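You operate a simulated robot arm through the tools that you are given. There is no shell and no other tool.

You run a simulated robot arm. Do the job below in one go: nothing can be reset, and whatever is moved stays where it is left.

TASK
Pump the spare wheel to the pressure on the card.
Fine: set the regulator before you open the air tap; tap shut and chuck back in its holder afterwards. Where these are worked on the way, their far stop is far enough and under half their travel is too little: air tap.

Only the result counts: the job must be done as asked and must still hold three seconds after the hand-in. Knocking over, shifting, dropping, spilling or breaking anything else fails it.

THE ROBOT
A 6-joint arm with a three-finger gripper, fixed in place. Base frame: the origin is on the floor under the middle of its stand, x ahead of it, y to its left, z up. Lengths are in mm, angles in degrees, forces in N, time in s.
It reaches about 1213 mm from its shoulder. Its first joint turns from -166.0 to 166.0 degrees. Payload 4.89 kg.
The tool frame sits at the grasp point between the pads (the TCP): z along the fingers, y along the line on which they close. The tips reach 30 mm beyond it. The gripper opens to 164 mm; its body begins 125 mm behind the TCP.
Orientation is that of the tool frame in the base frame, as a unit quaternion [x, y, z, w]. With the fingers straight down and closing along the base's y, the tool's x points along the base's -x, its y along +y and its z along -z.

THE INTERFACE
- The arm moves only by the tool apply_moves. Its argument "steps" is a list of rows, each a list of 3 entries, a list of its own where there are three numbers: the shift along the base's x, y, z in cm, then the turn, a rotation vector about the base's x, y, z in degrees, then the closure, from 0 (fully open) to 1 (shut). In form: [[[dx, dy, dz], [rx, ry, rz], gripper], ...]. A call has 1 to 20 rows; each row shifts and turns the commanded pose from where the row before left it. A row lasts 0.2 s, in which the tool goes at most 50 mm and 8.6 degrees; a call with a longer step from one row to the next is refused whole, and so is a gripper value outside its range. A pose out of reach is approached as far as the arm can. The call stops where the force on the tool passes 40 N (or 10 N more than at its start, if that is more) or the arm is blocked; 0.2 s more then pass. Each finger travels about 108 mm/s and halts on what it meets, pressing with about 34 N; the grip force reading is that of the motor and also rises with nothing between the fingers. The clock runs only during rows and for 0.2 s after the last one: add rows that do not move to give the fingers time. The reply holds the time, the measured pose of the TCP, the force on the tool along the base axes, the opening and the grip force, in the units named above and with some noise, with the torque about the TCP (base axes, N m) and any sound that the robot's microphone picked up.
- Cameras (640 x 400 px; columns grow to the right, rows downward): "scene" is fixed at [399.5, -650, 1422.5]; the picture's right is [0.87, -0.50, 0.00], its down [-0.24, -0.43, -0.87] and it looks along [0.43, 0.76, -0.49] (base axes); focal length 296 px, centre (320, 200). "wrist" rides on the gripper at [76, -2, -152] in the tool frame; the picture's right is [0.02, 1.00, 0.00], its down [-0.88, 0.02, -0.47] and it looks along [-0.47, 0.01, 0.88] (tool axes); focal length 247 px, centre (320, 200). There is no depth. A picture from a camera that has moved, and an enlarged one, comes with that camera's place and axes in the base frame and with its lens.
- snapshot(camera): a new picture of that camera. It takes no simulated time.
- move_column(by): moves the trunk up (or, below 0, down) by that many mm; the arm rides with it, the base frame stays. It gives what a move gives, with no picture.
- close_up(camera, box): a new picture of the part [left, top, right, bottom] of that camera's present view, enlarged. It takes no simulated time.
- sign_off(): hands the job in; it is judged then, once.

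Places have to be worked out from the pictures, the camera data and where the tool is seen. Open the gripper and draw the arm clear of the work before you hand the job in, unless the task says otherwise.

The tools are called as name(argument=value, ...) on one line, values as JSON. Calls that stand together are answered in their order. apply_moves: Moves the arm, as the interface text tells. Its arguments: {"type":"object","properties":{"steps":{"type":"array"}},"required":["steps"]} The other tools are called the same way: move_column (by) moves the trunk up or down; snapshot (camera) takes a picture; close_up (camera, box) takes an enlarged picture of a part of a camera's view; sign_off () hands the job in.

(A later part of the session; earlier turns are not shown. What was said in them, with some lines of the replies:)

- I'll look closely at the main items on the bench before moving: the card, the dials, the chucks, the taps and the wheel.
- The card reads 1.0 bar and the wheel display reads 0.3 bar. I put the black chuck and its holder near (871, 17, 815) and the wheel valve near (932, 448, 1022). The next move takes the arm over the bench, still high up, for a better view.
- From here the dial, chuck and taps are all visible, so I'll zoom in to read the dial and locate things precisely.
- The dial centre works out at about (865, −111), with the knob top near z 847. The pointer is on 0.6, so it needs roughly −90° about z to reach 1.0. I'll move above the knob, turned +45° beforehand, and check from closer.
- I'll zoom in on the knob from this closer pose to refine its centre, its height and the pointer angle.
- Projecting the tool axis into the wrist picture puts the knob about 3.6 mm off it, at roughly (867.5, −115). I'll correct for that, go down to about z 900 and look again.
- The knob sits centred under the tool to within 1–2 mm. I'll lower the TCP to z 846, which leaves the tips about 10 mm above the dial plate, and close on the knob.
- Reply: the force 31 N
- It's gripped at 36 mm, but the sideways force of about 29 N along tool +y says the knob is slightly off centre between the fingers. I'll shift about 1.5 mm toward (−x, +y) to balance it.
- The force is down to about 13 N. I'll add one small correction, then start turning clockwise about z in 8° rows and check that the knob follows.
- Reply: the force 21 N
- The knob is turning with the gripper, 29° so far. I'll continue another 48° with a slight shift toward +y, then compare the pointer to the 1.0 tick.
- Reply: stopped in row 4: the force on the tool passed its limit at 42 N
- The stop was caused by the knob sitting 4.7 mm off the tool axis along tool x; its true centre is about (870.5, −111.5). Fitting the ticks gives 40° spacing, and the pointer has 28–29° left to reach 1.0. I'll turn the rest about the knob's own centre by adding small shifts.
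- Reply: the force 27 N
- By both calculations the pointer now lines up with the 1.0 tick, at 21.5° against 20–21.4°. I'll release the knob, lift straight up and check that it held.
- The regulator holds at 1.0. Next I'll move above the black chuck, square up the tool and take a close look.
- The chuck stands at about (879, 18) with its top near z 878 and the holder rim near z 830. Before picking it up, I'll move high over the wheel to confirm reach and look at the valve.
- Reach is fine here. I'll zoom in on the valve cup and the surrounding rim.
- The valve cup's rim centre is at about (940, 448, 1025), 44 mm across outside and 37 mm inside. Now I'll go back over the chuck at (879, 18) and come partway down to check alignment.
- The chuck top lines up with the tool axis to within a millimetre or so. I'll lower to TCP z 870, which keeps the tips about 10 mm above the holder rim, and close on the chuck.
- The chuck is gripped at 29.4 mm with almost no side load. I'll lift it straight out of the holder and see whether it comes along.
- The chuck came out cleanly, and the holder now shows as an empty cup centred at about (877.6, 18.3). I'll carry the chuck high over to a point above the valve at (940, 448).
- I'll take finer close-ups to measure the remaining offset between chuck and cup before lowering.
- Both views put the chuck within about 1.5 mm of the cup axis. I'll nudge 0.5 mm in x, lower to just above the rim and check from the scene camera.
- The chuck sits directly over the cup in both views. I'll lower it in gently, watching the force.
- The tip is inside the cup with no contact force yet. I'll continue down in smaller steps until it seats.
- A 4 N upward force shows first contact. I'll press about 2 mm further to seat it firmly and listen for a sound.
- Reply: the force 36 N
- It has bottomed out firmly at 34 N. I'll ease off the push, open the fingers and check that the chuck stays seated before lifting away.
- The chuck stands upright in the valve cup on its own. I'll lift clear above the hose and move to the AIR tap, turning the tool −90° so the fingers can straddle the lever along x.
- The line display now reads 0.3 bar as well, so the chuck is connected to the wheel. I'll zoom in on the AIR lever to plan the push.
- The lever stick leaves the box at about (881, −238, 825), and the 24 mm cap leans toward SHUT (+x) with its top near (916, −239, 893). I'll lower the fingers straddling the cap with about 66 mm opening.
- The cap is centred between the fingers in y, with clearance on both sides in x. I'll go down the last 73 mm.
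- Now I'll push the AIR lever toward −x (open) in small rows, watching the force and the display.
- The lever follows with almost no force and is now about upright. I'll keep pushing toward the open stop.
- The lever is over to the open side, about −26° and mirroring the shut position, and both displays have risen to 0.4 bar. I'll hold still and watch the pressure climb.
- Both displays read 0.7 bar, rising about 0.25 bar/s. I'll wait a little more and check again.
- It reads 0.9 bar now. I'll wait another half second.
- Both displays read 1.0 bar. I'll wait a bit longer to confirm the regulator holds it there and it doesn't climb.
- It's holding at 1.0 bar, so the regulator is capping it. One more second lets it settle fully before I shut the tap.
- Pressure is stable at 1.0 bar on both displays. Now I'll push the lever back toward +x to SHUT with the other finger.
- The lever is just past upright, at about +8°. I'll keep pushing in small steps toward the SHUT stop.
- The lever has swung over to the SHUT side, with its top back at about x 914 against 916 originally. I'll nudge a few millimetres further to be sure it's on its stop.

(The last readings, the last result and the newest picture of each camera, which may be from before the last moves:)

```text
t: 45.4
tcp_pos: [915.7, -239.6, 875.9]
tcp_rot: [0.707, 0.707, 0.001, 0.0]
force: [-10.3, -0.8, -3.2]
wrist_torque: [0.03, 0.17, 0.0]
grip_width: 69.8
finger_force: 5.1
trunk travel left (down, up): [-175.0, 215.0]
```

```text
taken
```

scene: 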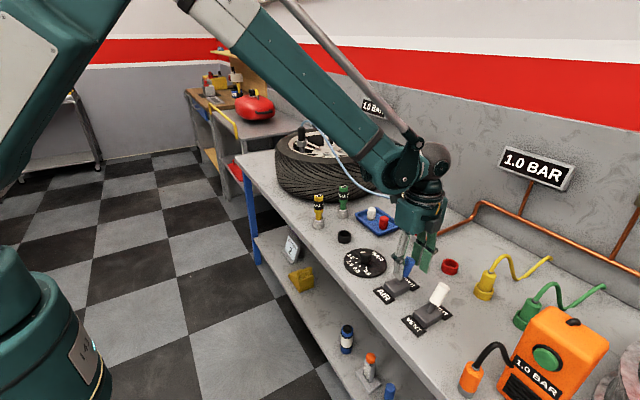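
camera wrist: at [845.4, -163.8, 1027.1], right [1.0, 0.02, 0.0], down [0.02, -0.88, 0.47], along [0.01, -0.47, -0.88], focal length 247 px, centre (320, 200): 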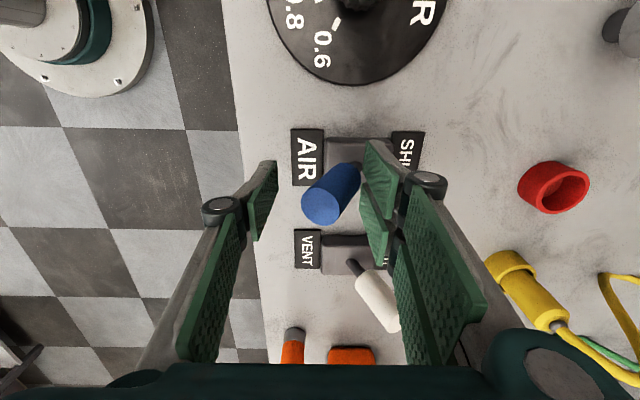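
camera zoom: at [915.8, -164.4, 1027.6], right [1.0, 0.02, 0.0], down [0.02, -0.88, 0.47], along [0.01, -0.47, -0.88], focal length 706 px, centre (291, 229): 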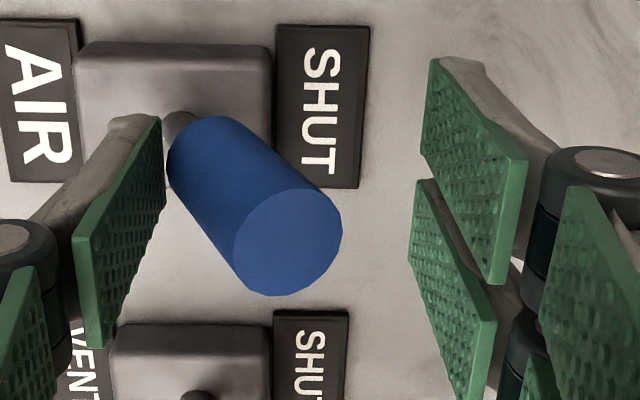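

A 10 N push with the cap top at x 916 confirms the tap is at its SHUT stop. I'll back off, lift clear, and return above the chuck on the wheel with the tool squared up.

apply_moves(steps=[[[-1.43, 0, 0], [0, 0, 0], 0.6], [[0, 0, 4.5], [0, 0, 0], 0.6], [[0, 0, 4.5], [0, 0, 0], 0.55], [[0, 0, 4.5], [0, 0, 0], 0.5], [[0, 0, 4.5], [0, 0, 0], 0.45], [[0.24, 4.57, 0.96], [0, 0, 6], 0.45], [[0.24, 4.57, 0.96], [0, 0, 6], 0.45], [[0.24, 4.57, 0.96], [0, 0, 6], 0.45], [[0.24, 4.57, 0.96], [0, 0, 6], 0.45], [[0.24, 4.57, 0.96], [0, 0, 6], 0.45], [[0.24, 4.57, 0.96], [0, 0, 6], 0.45], [[0.24, 4.57, 0.96], [0, 0, 6], 0.45], [[0.24, 4.57, 0.96], [0, 0, 6], 0.45], [[0.24, 4.57, 0.96], [0, 0, 6], 0.45], [[0.24, 4.57, 0.96], [0, 0, 6], 0.45], [[0.24, 4.57, 0.96], [0, 0, 6], 0.45], [[0.24, 4.57, 0.96], [0, 0, 6], 0.45], [[0.24, 4.57, 0.96], [0, 0, 6], 0.45], [[0.24, 4.57, 0.96], [0, 0, 6], 0.45], [[0.24, 4.57, 0.96], [0, 0, 6], 0.45]])

snapshot(camera="wrist")

snapshot(camera="scene")

close_up(camera="scene", box=[340, 230, 480, 340])

```text
t: 49.6
tcp_pos: [938.8, 443.6, 1199.1]
tcp_rot: [-0.001, 1.0, 0.001, 0.0]
force: [0.1, -1.7, -0.8]
wrist_torque: [0.28, 0.01, 0.0]
grip_width: 90.0
finger_force: 0.0
trunk travel left (down, up): [-175.0, 215.0]
```

```text
taken
camera wrist: at [863.4, 441.0, 1351.2], right [-0.02, 1.0, 0.0], down [0.88, 0.02, 0.47], along [0.47, 0.01, -0.88], focal length 247 px, centre (320, 200)
```

wrist: 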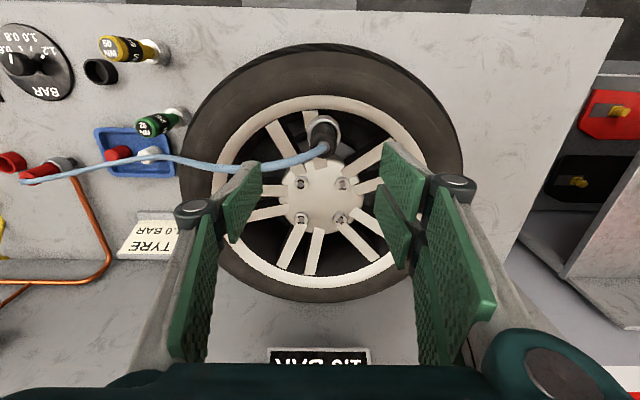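

```text
taken
```

scene: 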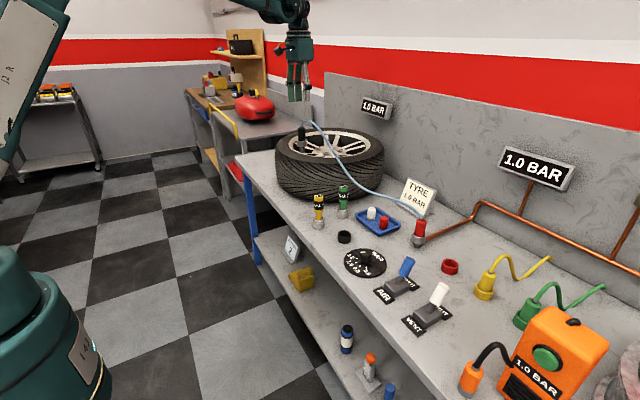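

```text
3.64 times, centred on (410, 285) of scene
camera zoom: at [399.5, -650.0, 1422.5], right [0.87, -0.5, 0.0], down [-0.24, -0.43, -0.87], along [0.43, 0.76, -0.49], focal length 1078 px, centre (-7, -109)
```

zoom: 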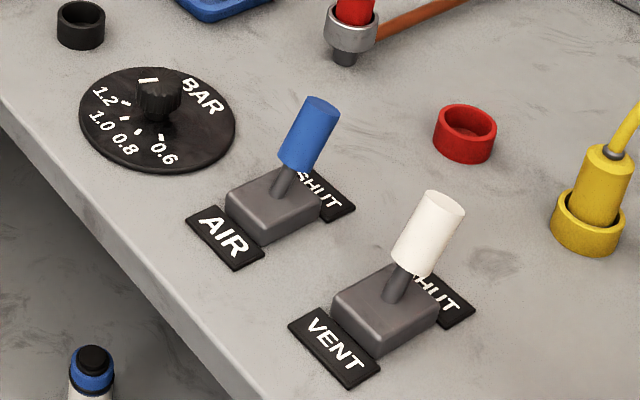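

AIR is back in exactly its starting position and both displays hold 1.0 bar. I'll let the arm settle, come partway down over the chuck and check alignment.

apply_moves(steps=[[[0, 0, 0], [0, 0, 0], 0.45], [[0, 0, -3], [0, 0, 0], 0.45], [[0, 0, -3], [0, 0, 0], 0.45], [[0, 0, 0], [0, 0, 0], 0.45]])

snapshot(camera="wrist")

close_up(camera="wrist", box=[270, 90, 370, 190])

close_up(camera="scene", box=[270, 60, 370, 160])

```text
t: 50.6
tcp_pos: [939.8, 444.7, 1138.7]
tcp_rot: [0.0, 1.0, 0.001, 0.0]
force: [0.2, -0.4, -0.4]
wrist_torque: [-0.06, 0.06, -0.01]
grip_width: 90.4
finger_force: 0.0
trunk travel left (down, up): [-175.0, 215.0]
```

```text
taken
camera wrist: at [864.1, 442.0, 1290.7], right [-0.02, 1.0, 0.0], down [0.88, 0.02, 0.47], along [0.47, 0.01, -0.88], focal length 247 px, centre (320, 200)
```

wrist: 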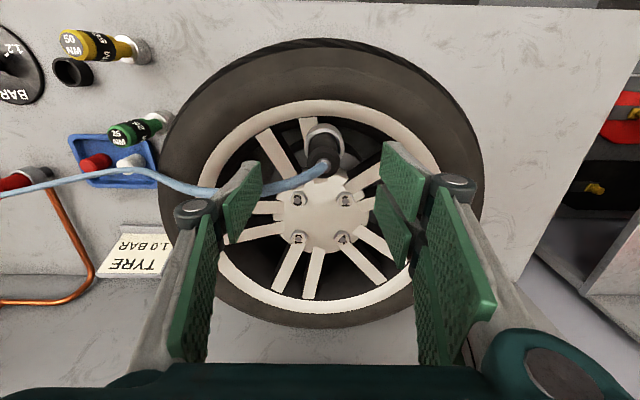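

```text
4.00 times, centred on (320, 140) of wrist
camera zoom: at [864.1, 442.0, 1290.7], right [-0.02, 1.0, 0.0], down [0.88, 0.02, 0.47], along [0.47, 0.01, -0.88], focal length 988 px, centre (320, 440)
```

zoom: 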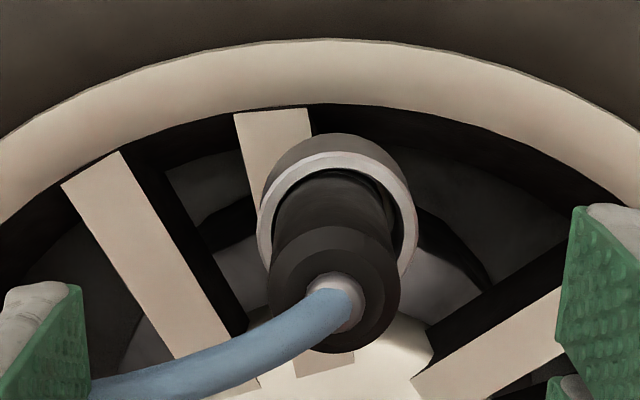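

```text
4.00 times, centred on (320, 110) of scene
camera zoom: at [399.5, -650.0, 1422.5], right [0.87, -0.5, 0.0], down [-0.24, -0.43, -0.87], along [0.43, 0.76, -0.49], focal length 1186 px, centre (320, 560)
```

zoom: 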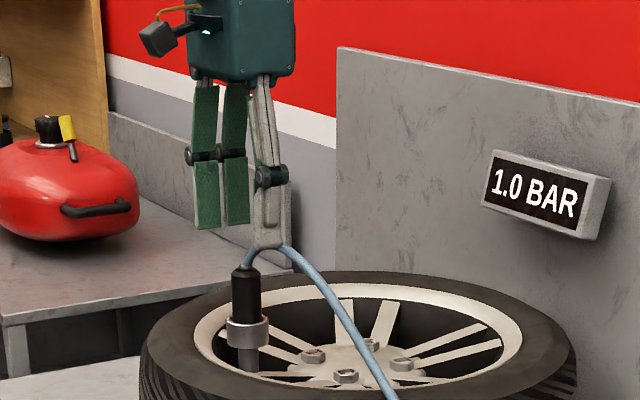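

The chuck sits about 3 mm in +y from the tool axis. I'll correct that and lower to the earlier grasp height, TCP z 1069, then close.

apply_moves(steps=[[[0, 0.3, -2], [0, 0, 0], 0.45], [[0, 0, -2.5], [0, 0, 0], 0.45], [[0, 0, -2.4], [0, 0, 0], 0.45], [[0, 0, 0], [0, 0, 0], 0.45]])

snapshot(camera="wrist")

close_up(camera="scene", box=[285, 105, 345, 165])

```text
t: 51.6
tcp_pos: [940.9, 448.6, 1069.5]
tcp_rot: [0.0, 1.0, 0.001, 0.0]
force: [0.1, -0.5, -0.3]
wrist_torque: [-0.02, 0.06, -0.01]
grip_width: 90.3
finger_force: 0.1
trunk travel left (down, up): [-175.0, 215.0]
```

```text
taken
camera wrist: at [864.6, 445.8, 1221.2], right [-0.02, 1.0, 0.0], down [0.88, 0.02, 0.47], along [0.47, 0.01, -0.88], focal length 247 px, centre (320, 200)
```

wrist: 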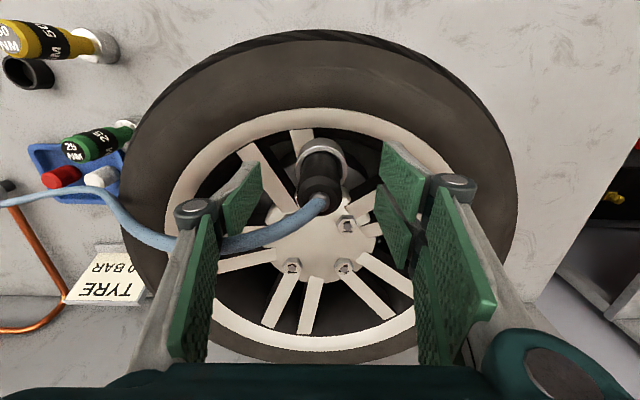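

```text
6.67 times, centred on (315, 135) of scene
camera zoom: at [399.5, -650.0, 1422.5], right [0.87, -0.5, 0.0], down [-0.24, -0.43, -0.87], along [0.43, 0.76, -0.49], focal length 1976 px, centre (353, 633)
```

zoom: 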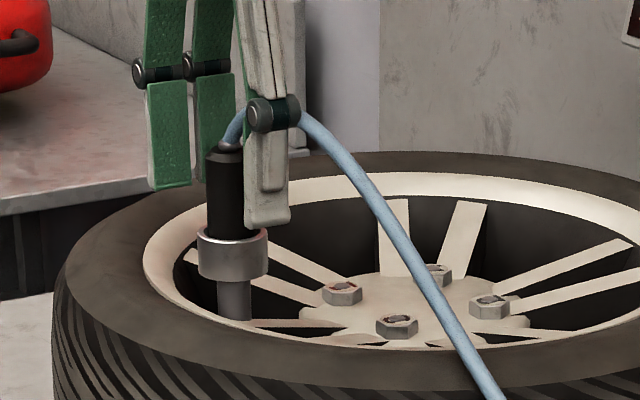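

The pose matches the earlier release pose to within a millimetre. I'll close on the chuck and lift it straight out.

apply_moves(steps=[[[0, -0.03, 0], [0, 0, 0], 0.6], [[0, 0, 0], [0, 0, 0], 0.75], [[0, 0, 0], [0, 0, 0], 0.9], [[0, 0, 0], [0, 0, 0], 0.9], [[0, 0, 1], [0, 0, 0], 0.9], [[0, 0, 1.5], [0, 0, 0], 0.9], [[0, 0, 2], [0, 0, 0], 0.9], [[0, 0, 2.5], [0, 0, 0], 0.9], [[0, 0, 3], [0, 0, 0], 0.9]])

close_up(camera="wrist", box=[270, 115, 370, 215])

snapshot(camera="scene")

close_up(camera="scene", box=[270, 80, 390, 180])

```text
t: 53.6
tcp_pos: [939.6, 449.1, 1171.3]
tcp_rot: [0.0, 1.0, 0.0, 0.0]
force: [0.2, 0.6, -1.5]
wrist_torque: [-0.03, 0.12, 0.02]
grip_width: 28.9
finger_force: 33.6
trunk travel left (down, up): [-175.0, 215.0]
```

```text
4.00 times, centred on (320, 165) of wrist
camera zoom: at [864.0, 446.0, 1322.3], right [-0.02, 1.0, 0.0], down [0.88, 0.02, 0.47], along [0.47, 0.01, -0.88], focal length 988 px, centre (320, 340)
```

zoom: 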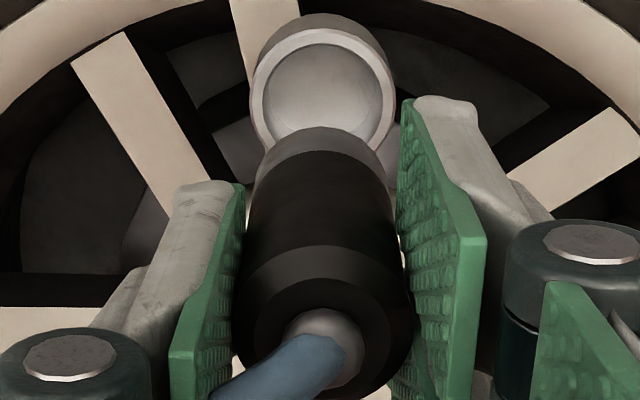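

```text
taken
```

scene: 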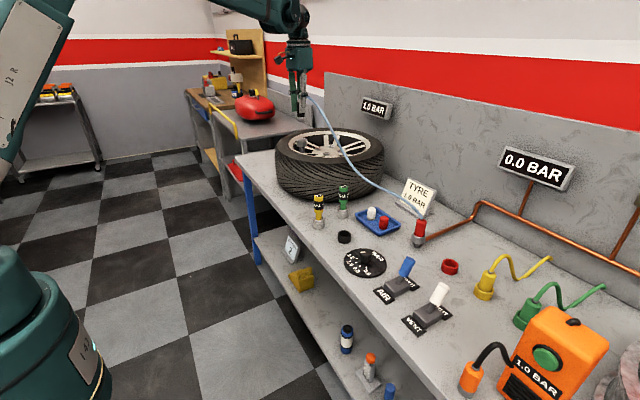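

```text
4.00 times, centred on (330, 130) of scene
camera zoom: at [399.5, -650.0, 1422.5], right [0.87, -0.5, 0.0], down [-0.24, -0.43, -0.87], along [0.43, 0.76, -0.49], focal length 1186 px, centre (280, 480)
```

zoom: 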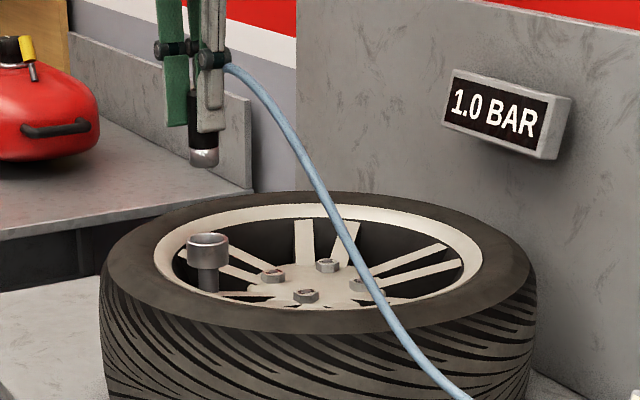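

The wheel display still reads 1.0 bar with the chuck off, and the line has dropped to 0.0. I'll carry the chuck back above its black holder.

apply_moves(steps=[[[-0.63, -4.3, 0], [0, 0, 0], 0.9], [[-0.63, -4.3, 0], [0, 0, 0], 0.9], [[-0.63, -4.3, 0], [0, 0, 0], 0.9], [[-0.63, -4.3, 0], [0, 0, 0], 0.9], [[-0.63, -4.3, 0], [0, 0, 0], 0.9], [[-0.63, -4.3, 0], [0, 0, 0], 0.9], [[-0.63, -4.3, 0], [0, 0, 0], 0.9], [[-0.63, -4.3, 0], [0, 0, 0], 0.9], [[-0.63, -4.3, 0], [0, 0, 0], 0.9], [[-0.63, -4.3, 0], [0, 0, 0], 0.9], [[0, 0, -4], [0, 0, 0], 0.9], [[0, 0, -4], [0, 0, 0], 0.9], [[0, 0, -4], [0, 0, 0], 0.9], [[0, 0, -4], [0, 0, 0], 0.9], [[0, 0, 0], [0, 0, 0], 0.9]])

close_up(camera="wrist", box=[270, 115, 370, 215])

snapshot(camera="wrist")

close_up(camera="scene", box=[310, 180, 390, 260])

```text
t: 56.8
tcp_pos: [876.1, 17.5, 1010.7]
tcp_rot: [-0.001, 1.0, 0.001, 0.001]
force: [-0.4, 0.0, -0.9]
wrist_torque: [-0.01, 0.06, 0.01]
grip_width: 29.2
finger_force: 33.1
trunk travel left (down, up): [-175.0, 215.0]
```

```text
4.00 times, centred on (320, 165) of wrist
camera zoom: at [800.5, 15.0, 1161.7], right [-0.02, 1.0, 0.0], down [0.88, 0.02, 0.47], along [0.47, 0.01, -0.88], focal length 988 px, centre (320, 340)
```

zoom: 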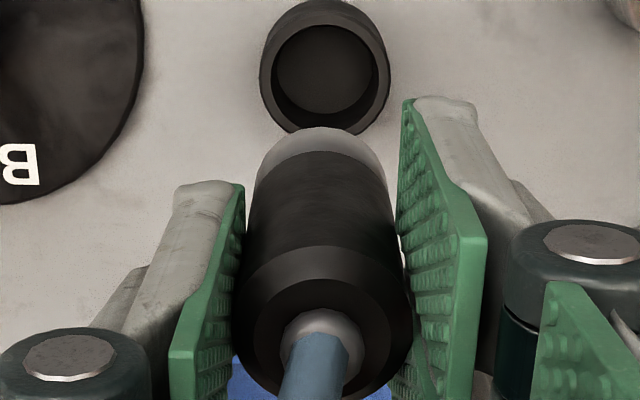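

```text
taken
camera wrist: at [800.5, 15.0, 1161.7], right [-0.02, 1.0, 0.0], down [0.88, 0.02, 0.47], along [0.47, 0.01, -0.88], focal length 247 px, centre (320, 200)
```

wrist: 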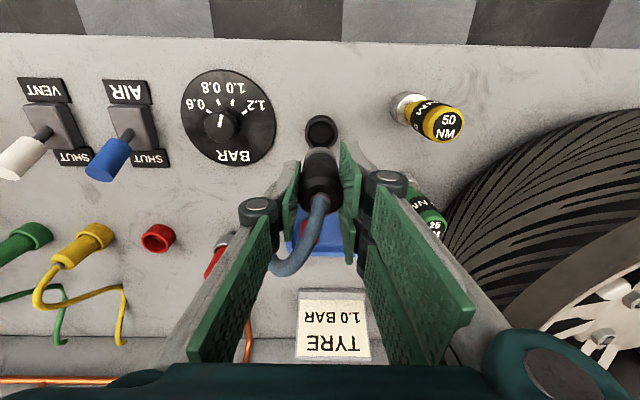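

```text
5.00 times, centred on (350, 220) of scene
camera zoom: at [399.5, -650.0, 1422.5], right [0.87, -0.5, 0.0], down [-0.24, -0.43, -0.87], along [0.43, 0.76, -0.49], focal length 1482 px, centre (170, 100)
```

zoom: 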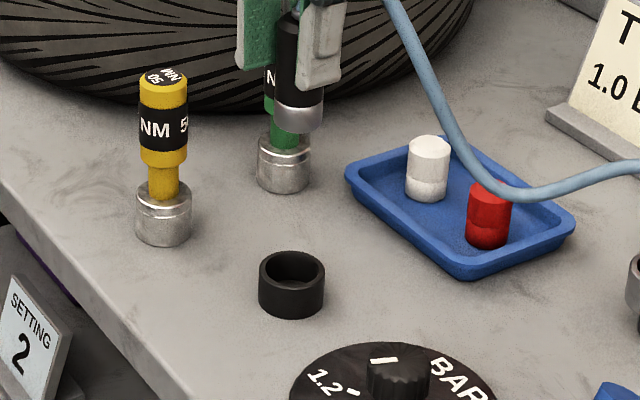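

The holder centre measures (877.8, 18.5), so I'll shift +0.6 mm in x and +1.5 mm in y. Then I'll lower to just above the rim and verify.

apply_moves(steps=[[[0.06, 0.15, -3.5], [0, 0, 0], 0.9], [[0, 0, -3.5], [0, 0, 0], 0.9], [[0, 0, -3], [0, 0, 0], 0.9], [[0, 0, 0], [0, 0, 0], 0.9]])

close_up(camera="wrist", box=[270, 115, 370, 215])

close_up(camera="scene", box=[310, 190, 380, 260])

```text
t: 57.8
tcp_pos: [876.0, 19.5, 911.5]
tcp_rot: [0.0, 1.0, 0.001, 0.0]
force: [0.7, 0.2, -1.3]
wrist_torque: [0.02, 0.09, 0.01]
grip_width: 29.2
finger_force: 33.9
trunk travel left (down, up): [-175.0, 215.0]
```

```text
4.00 times, centred on (320, 165) of wrist
camera zoom: at [801.0, 16.9, 1062.3], right [-0.02, 1.0, 0.0], down [0.88, 0.02, 0.47], along [0.47, 0.01, -0.88], focal length 988 px, centre (320, 340)
```

zoom: 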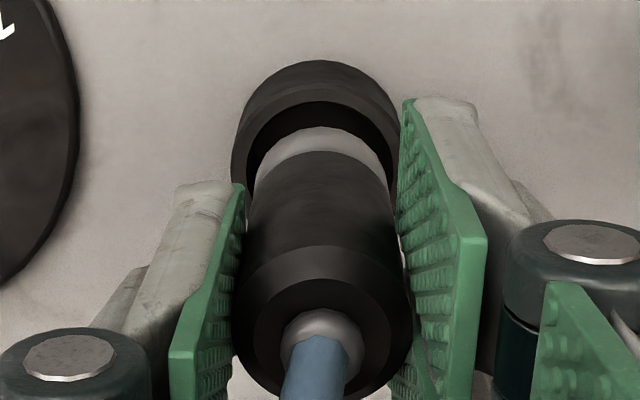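

```text
5.71 times, centred on (345, 225) of scene
camera zoom: at [399.5, -650.0, 1422.5], right [0.87, -0.5, 0.0], down [-0.24, -0.43, -0.87], along [0.43, 0.76, -0.49], focal length 1694 px, centre (177, 57)
```

zoom: 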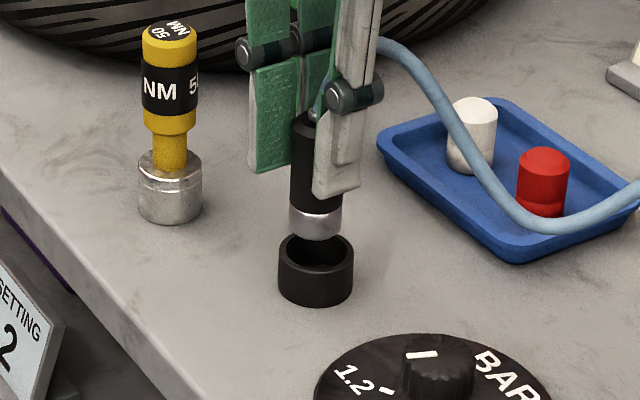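

The scene view suggests about 1 mm of correction (+x, −y). I'll apply that and lower the chuck into the holder in small steps.

apply_moves(steps=[[[0.08, -0.06, -0.6], [0, 0, 0], 0.9], [[0, 0, -0.8], [0, 0, 0], 0.9], [[0, 0, -0.8], [0, 0, 0], 0.9], [[0, 0, 0], [0, 0, 0], 0.9]])

close_up(camera="scene", box=[310, 190, 380, 260])

```text
t: 58.8
tcp_pos: [877.8, 20.4, 887.4]
tcp_rot: [0.0, 1.0, 0.001, 0.0]
force: [0.0, 0.2, -0.6]
wrist_torque: [0.04, -0.02, 0.0]
grip_width: 28.8
finger_force: 34.2
trunk travel left (down, up): [-175.0, 215.0]
```

```text
5.71 times, centred on (345, 225) of scene
camera zoom: at [399.5, -650.0, 1422.5], right [0.87, -0.5, 0.0], down [-0.24, -0.43, -0.87], along [0.43, 0.76, -0.49], focal length 1694 px, centre (177, 57)
```

zoom: 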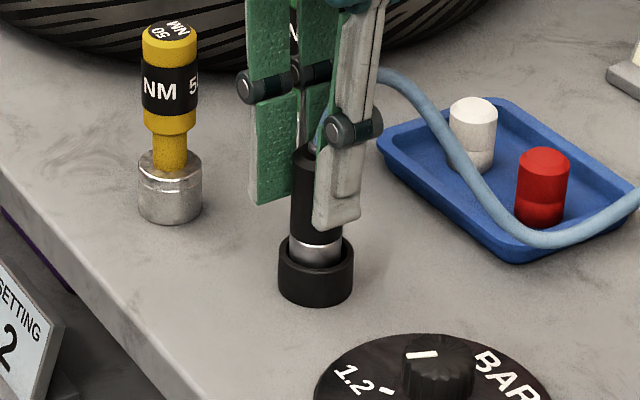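

The tip is inside the holder with no side force. I'll continue down in small steps until it touches bottom.

apply_moves(steps=[[[0, 0, -0.6], [0, 0, 0], 0.9], [[0, 0, -0.5], [0, 0, 0], 0.9], [[0, 0, -0.3], [0, 0, 0], 0.9], [[0, 0, 0], [0, 0, 0], 0.9]])

close_up(camera="scene", box=[310, 190, 380, 260])

```text
t: 59.8
tcp_pos: [877.7, 20.6, 875.4]
tcp_rot: [0.0, 1.0, 0.001, 0.0]
force: [0.2, 0.6, -0.5]
wrist_torque: [-0.04, 0.02, -0.01]
grip_width: 28.8
finger_force: 34.0
trunk travel left (down, up): [-175.0, 215.0]
```

```text
5.71 times, centred on (345, 225) of scene
camera zoom: at [399.5, -650.0, 1422.5], right [0.87, -0.5, 0.0], down [-0.24, -0.43, -0.87], along [0.43, 0.76, -0.49], focal length 1694 px, centre (177, 57)
```

zoom: 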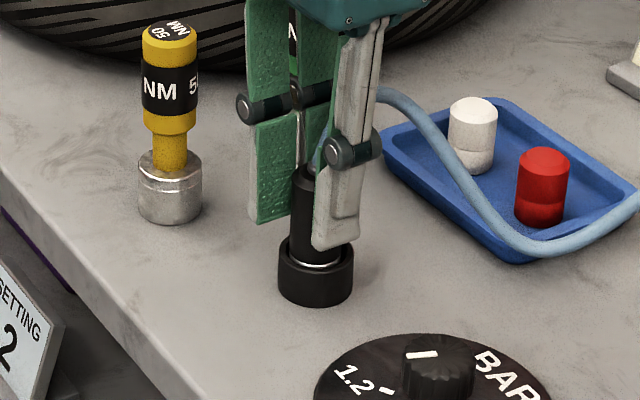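

There are a few millimetres left to the original seat height, about z 871. I'll continue gently.

apply_moves(steps=[[[0, 0, -0.2], [0, 0, 0], 0.9], [[0, 0, -0.1], [0, 0, 0], 0.9], [[0, 0, -0.1], [0, 0, 0], 0.9], [[0, 0, 0], [0, 0, 0], 0.9]])

close_up(camera="scene", box=[310, 190, 380, 260])

```text
t: 60.8
tcp_pos: [877.0, 19.7, 871.2]
tcp_rot: [0.0, 1.0, 0.001, 0.0]
force: [3.8, 0.2, 13.4]
wrist_torque: [-0.05, -0.22, -0.02]
grip_width: 28.9
finger_force: 34.3
trunk travel left (down, up): [-175.0, 215.0]
```

```text
5.71 times, centred on (345, 225) of scene
camera zoom: at [399.5, -650.0, 1422.5], right [0.87, -0.5, 0.0], down [-0.24, -0.43, -0.87], along [0.43, 0.76, -0.49], focal length 1694 px, centre (177, 57)
```

zoom: 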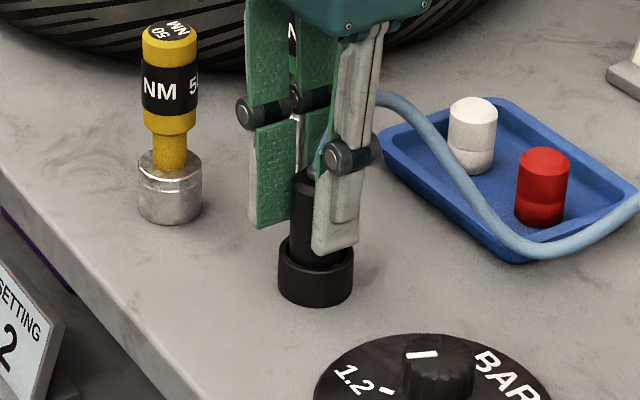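

A 13 N reaction at z 871 means the chuck is on the holder floor. I'll ease up a millimetre, open the fingers and check before lifting.

apply_moves(steps=[[[0, 0, 0.1], [0, 0, 0], 0.9], [[0, 0, 0], [0, 0, 0], 0.7], [[0, 0, 0], [0, 0, 0], 0.5], [[0, 0, 0], [0, 0, 0], 0.45], [[0, 0, 0], [0, 0, 0], 0.45]])

close_up(camera="scene", box=[310, 190, 380, 260])

snapshot(camera="wrist")

```text
t: 62.0
tcp_pos: [876.9, 20.1, 872.6]
tcp_rot: [0.0, 1.0, 0.001, 0.0]
force: [0.0, 0.2, 0.4]
wrist_torque: [0.0, -0.01, 0.0]
grip_width: 90.2
finger_force: 0.0
trunk travel left (down, up): [-175.0, 215.0]
```

```text
5.71 times, centred on (345, 225) of scene
camera zoom: at [399.5, -650.0, 1422.5], right [0.87, -0.5, 0.0], down [-0.24, -0.43, -0.87], along [0.43, 0.76, -0.49], focal length 1694 px, centre (177, 57)
```

zoom: 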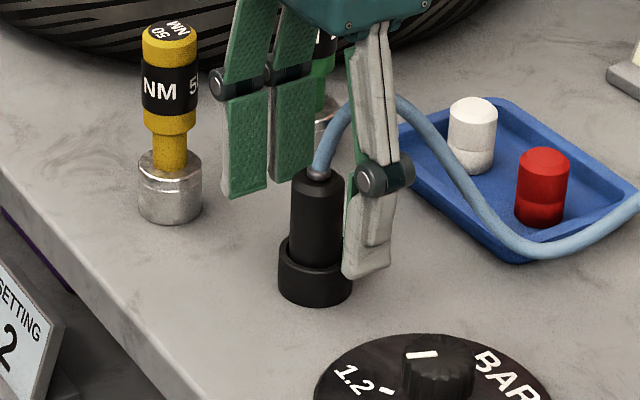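

```text
taken
camera wrist: at [801.9, 16.5, 1023.5], right [-0.02, 1.0, 0.0], down [0.88, 0.02, 0.47], along [0.47, 0.01, -0.88], focal length 247 px, centre (320, 200)
```

wrist: 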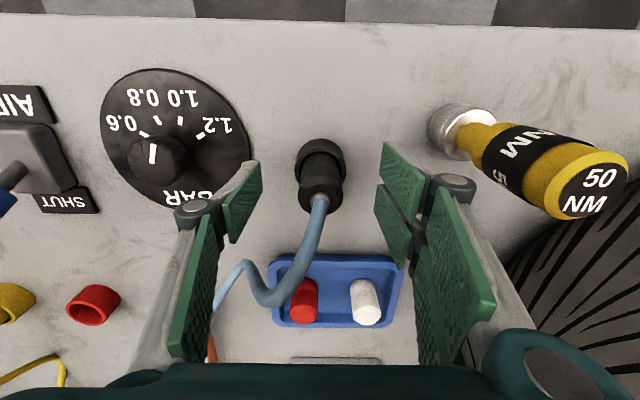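

The chuck stands upright in its holder. I'll lift straight up, withdraw toward the starting pose and open the gripper.

apply_moves(steps=[[[0, 0, 3], [0, 0, 0], 0.45], [[0, 0, 4], [0, 0, 0], 0.45], [[0, 0, 4], [0, 0, 0], 0.45], [[0, 0, 4.5], [0, 0, 0], 0.45], [[0, 0, 4.5], [0, 0, 0], 0.4], [[0, 0, 4.5], [0, 0, 0], 0.2], [[-3, 0.5, 3], [0, 0, 0], 0], [[-3.5, 1, 3], [0, 0, 0], 0], [[-3.5, 1, 3], [0, 0, 0], 0], [[-4, 1, 2], [0, 0, 0], 0], [[-4, 1, 2], [0, 0, 0], 0], [[-4, 1, 1], [0, 0, 0], 0], [[-4, 1, 0], [0, 0, 0], 0], [[-4, 1, 0], [0, 0, 0], 0], [[0, 0, 0], [0, 0, 0], 0]])

snapshot(camera="scene")

close_up(camera="scene", box=[300, 160, 480, 340])

close_up(camera="scene", box=[340, 80, 600, 220])

snapshot(camera="wrist")

```text
t: 65.2
tcp_pos: [574.3, 96.0, 1257.7]
tcp_rot: [0.001, 1.0, 0.001, 0.001]
force: [-1.0, 0.3, 0.0]
wrist_torque: [0.02, -0.15, 0.0]
grip_width: 164.0
finger_force: 0.1
trunk travel left (down, up): [-175.0, 215.0]
```

```text
taken
```

scene: 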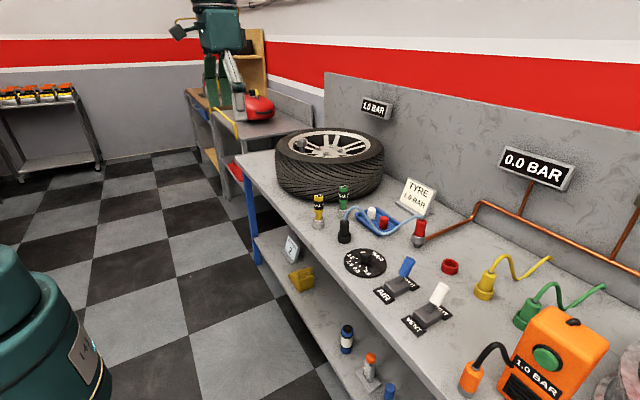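

```text
2.22 times, centred on (390, 250) of scene
camera zoom: at [399.5, -650.0, 1422.5], right [0.87, -0.5, 0.0], down [-0.24, -0.43, -0.87], along [0.43, 0.76, -0.49], focal length 659 px, centre (164, 89)
```

zoom: 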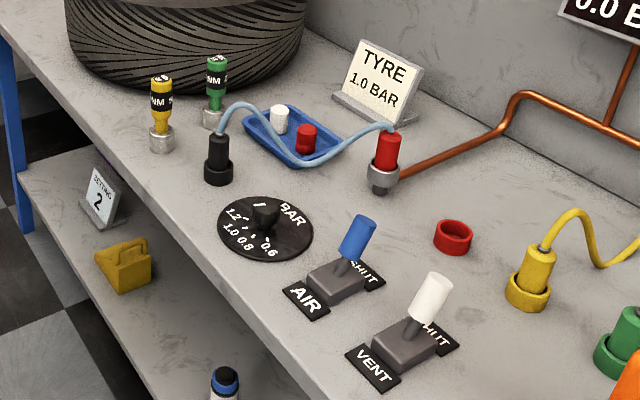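

```text
2.46 times, centred on (470, 150) of scene
camera zoom: at [399.5, -650.0, 1422.5], right [0.87, -0.5, 0.0], down [-0.24, -0.43, -0.87], along [0.43, 0.76, -0.49], focal length 730 px, centre (-49, 323)
```

zoom: 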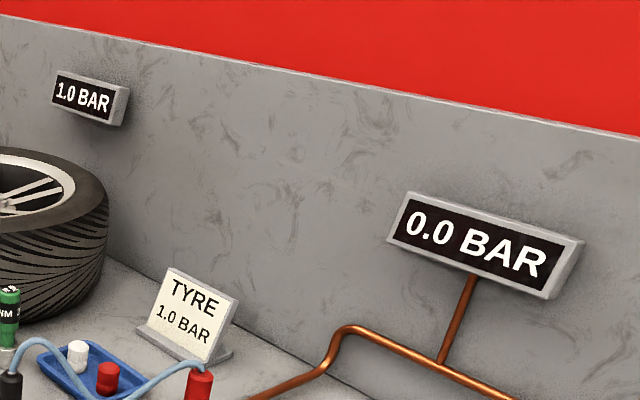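

```text
taken
camera wrist: at [500.2, 91.1, 1408.5], right [-0.02, 1.0, 0.0], down [0.88, 0.02, 0.47], along [0.47, 0.01, -0.88], focal length 247 px, centre (320, 200)
```

wrist: 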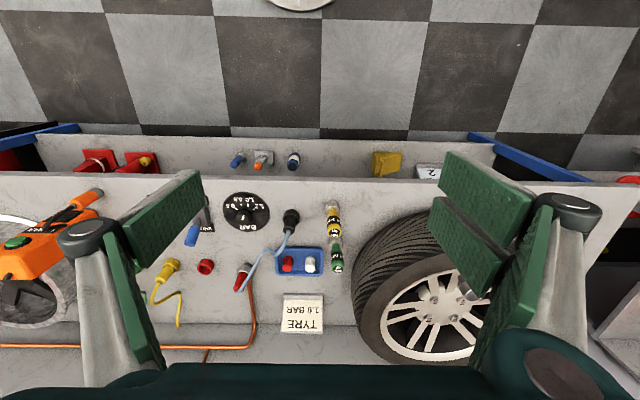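

The wheel reads 1.0 bar and the line reads 0.0 with AIR at SHUT. The chuck is in its black holder, nothing else has moved, and the arm is clear with the gripper open, so I'm handing in.

sign_off()

```text
The job is handed in.
```

The spare wheel is pumped to 1.0 bar, the pressure on the card, and I've handed the job in. The wheel's display still read 1.0 bar after the chuck came off.

- **Regulator:** I set it from 0.6 to 1.0 before opening the air tap. By my reading of the pictures, the pointer is within 1–2° of the 1.0 tick.
- **Air tap:** I opened it well past half travel, about level with its open end. Once the pressure held steady at 1.0 bar, I pushed it back to its SHUT stop.
- **Chuck:** It is back upright in its black holder, and the line display reads 0.0 bar.

In the final pictures nothing else on the bench looks moved. The arm is clear of the bench with the gripper open.
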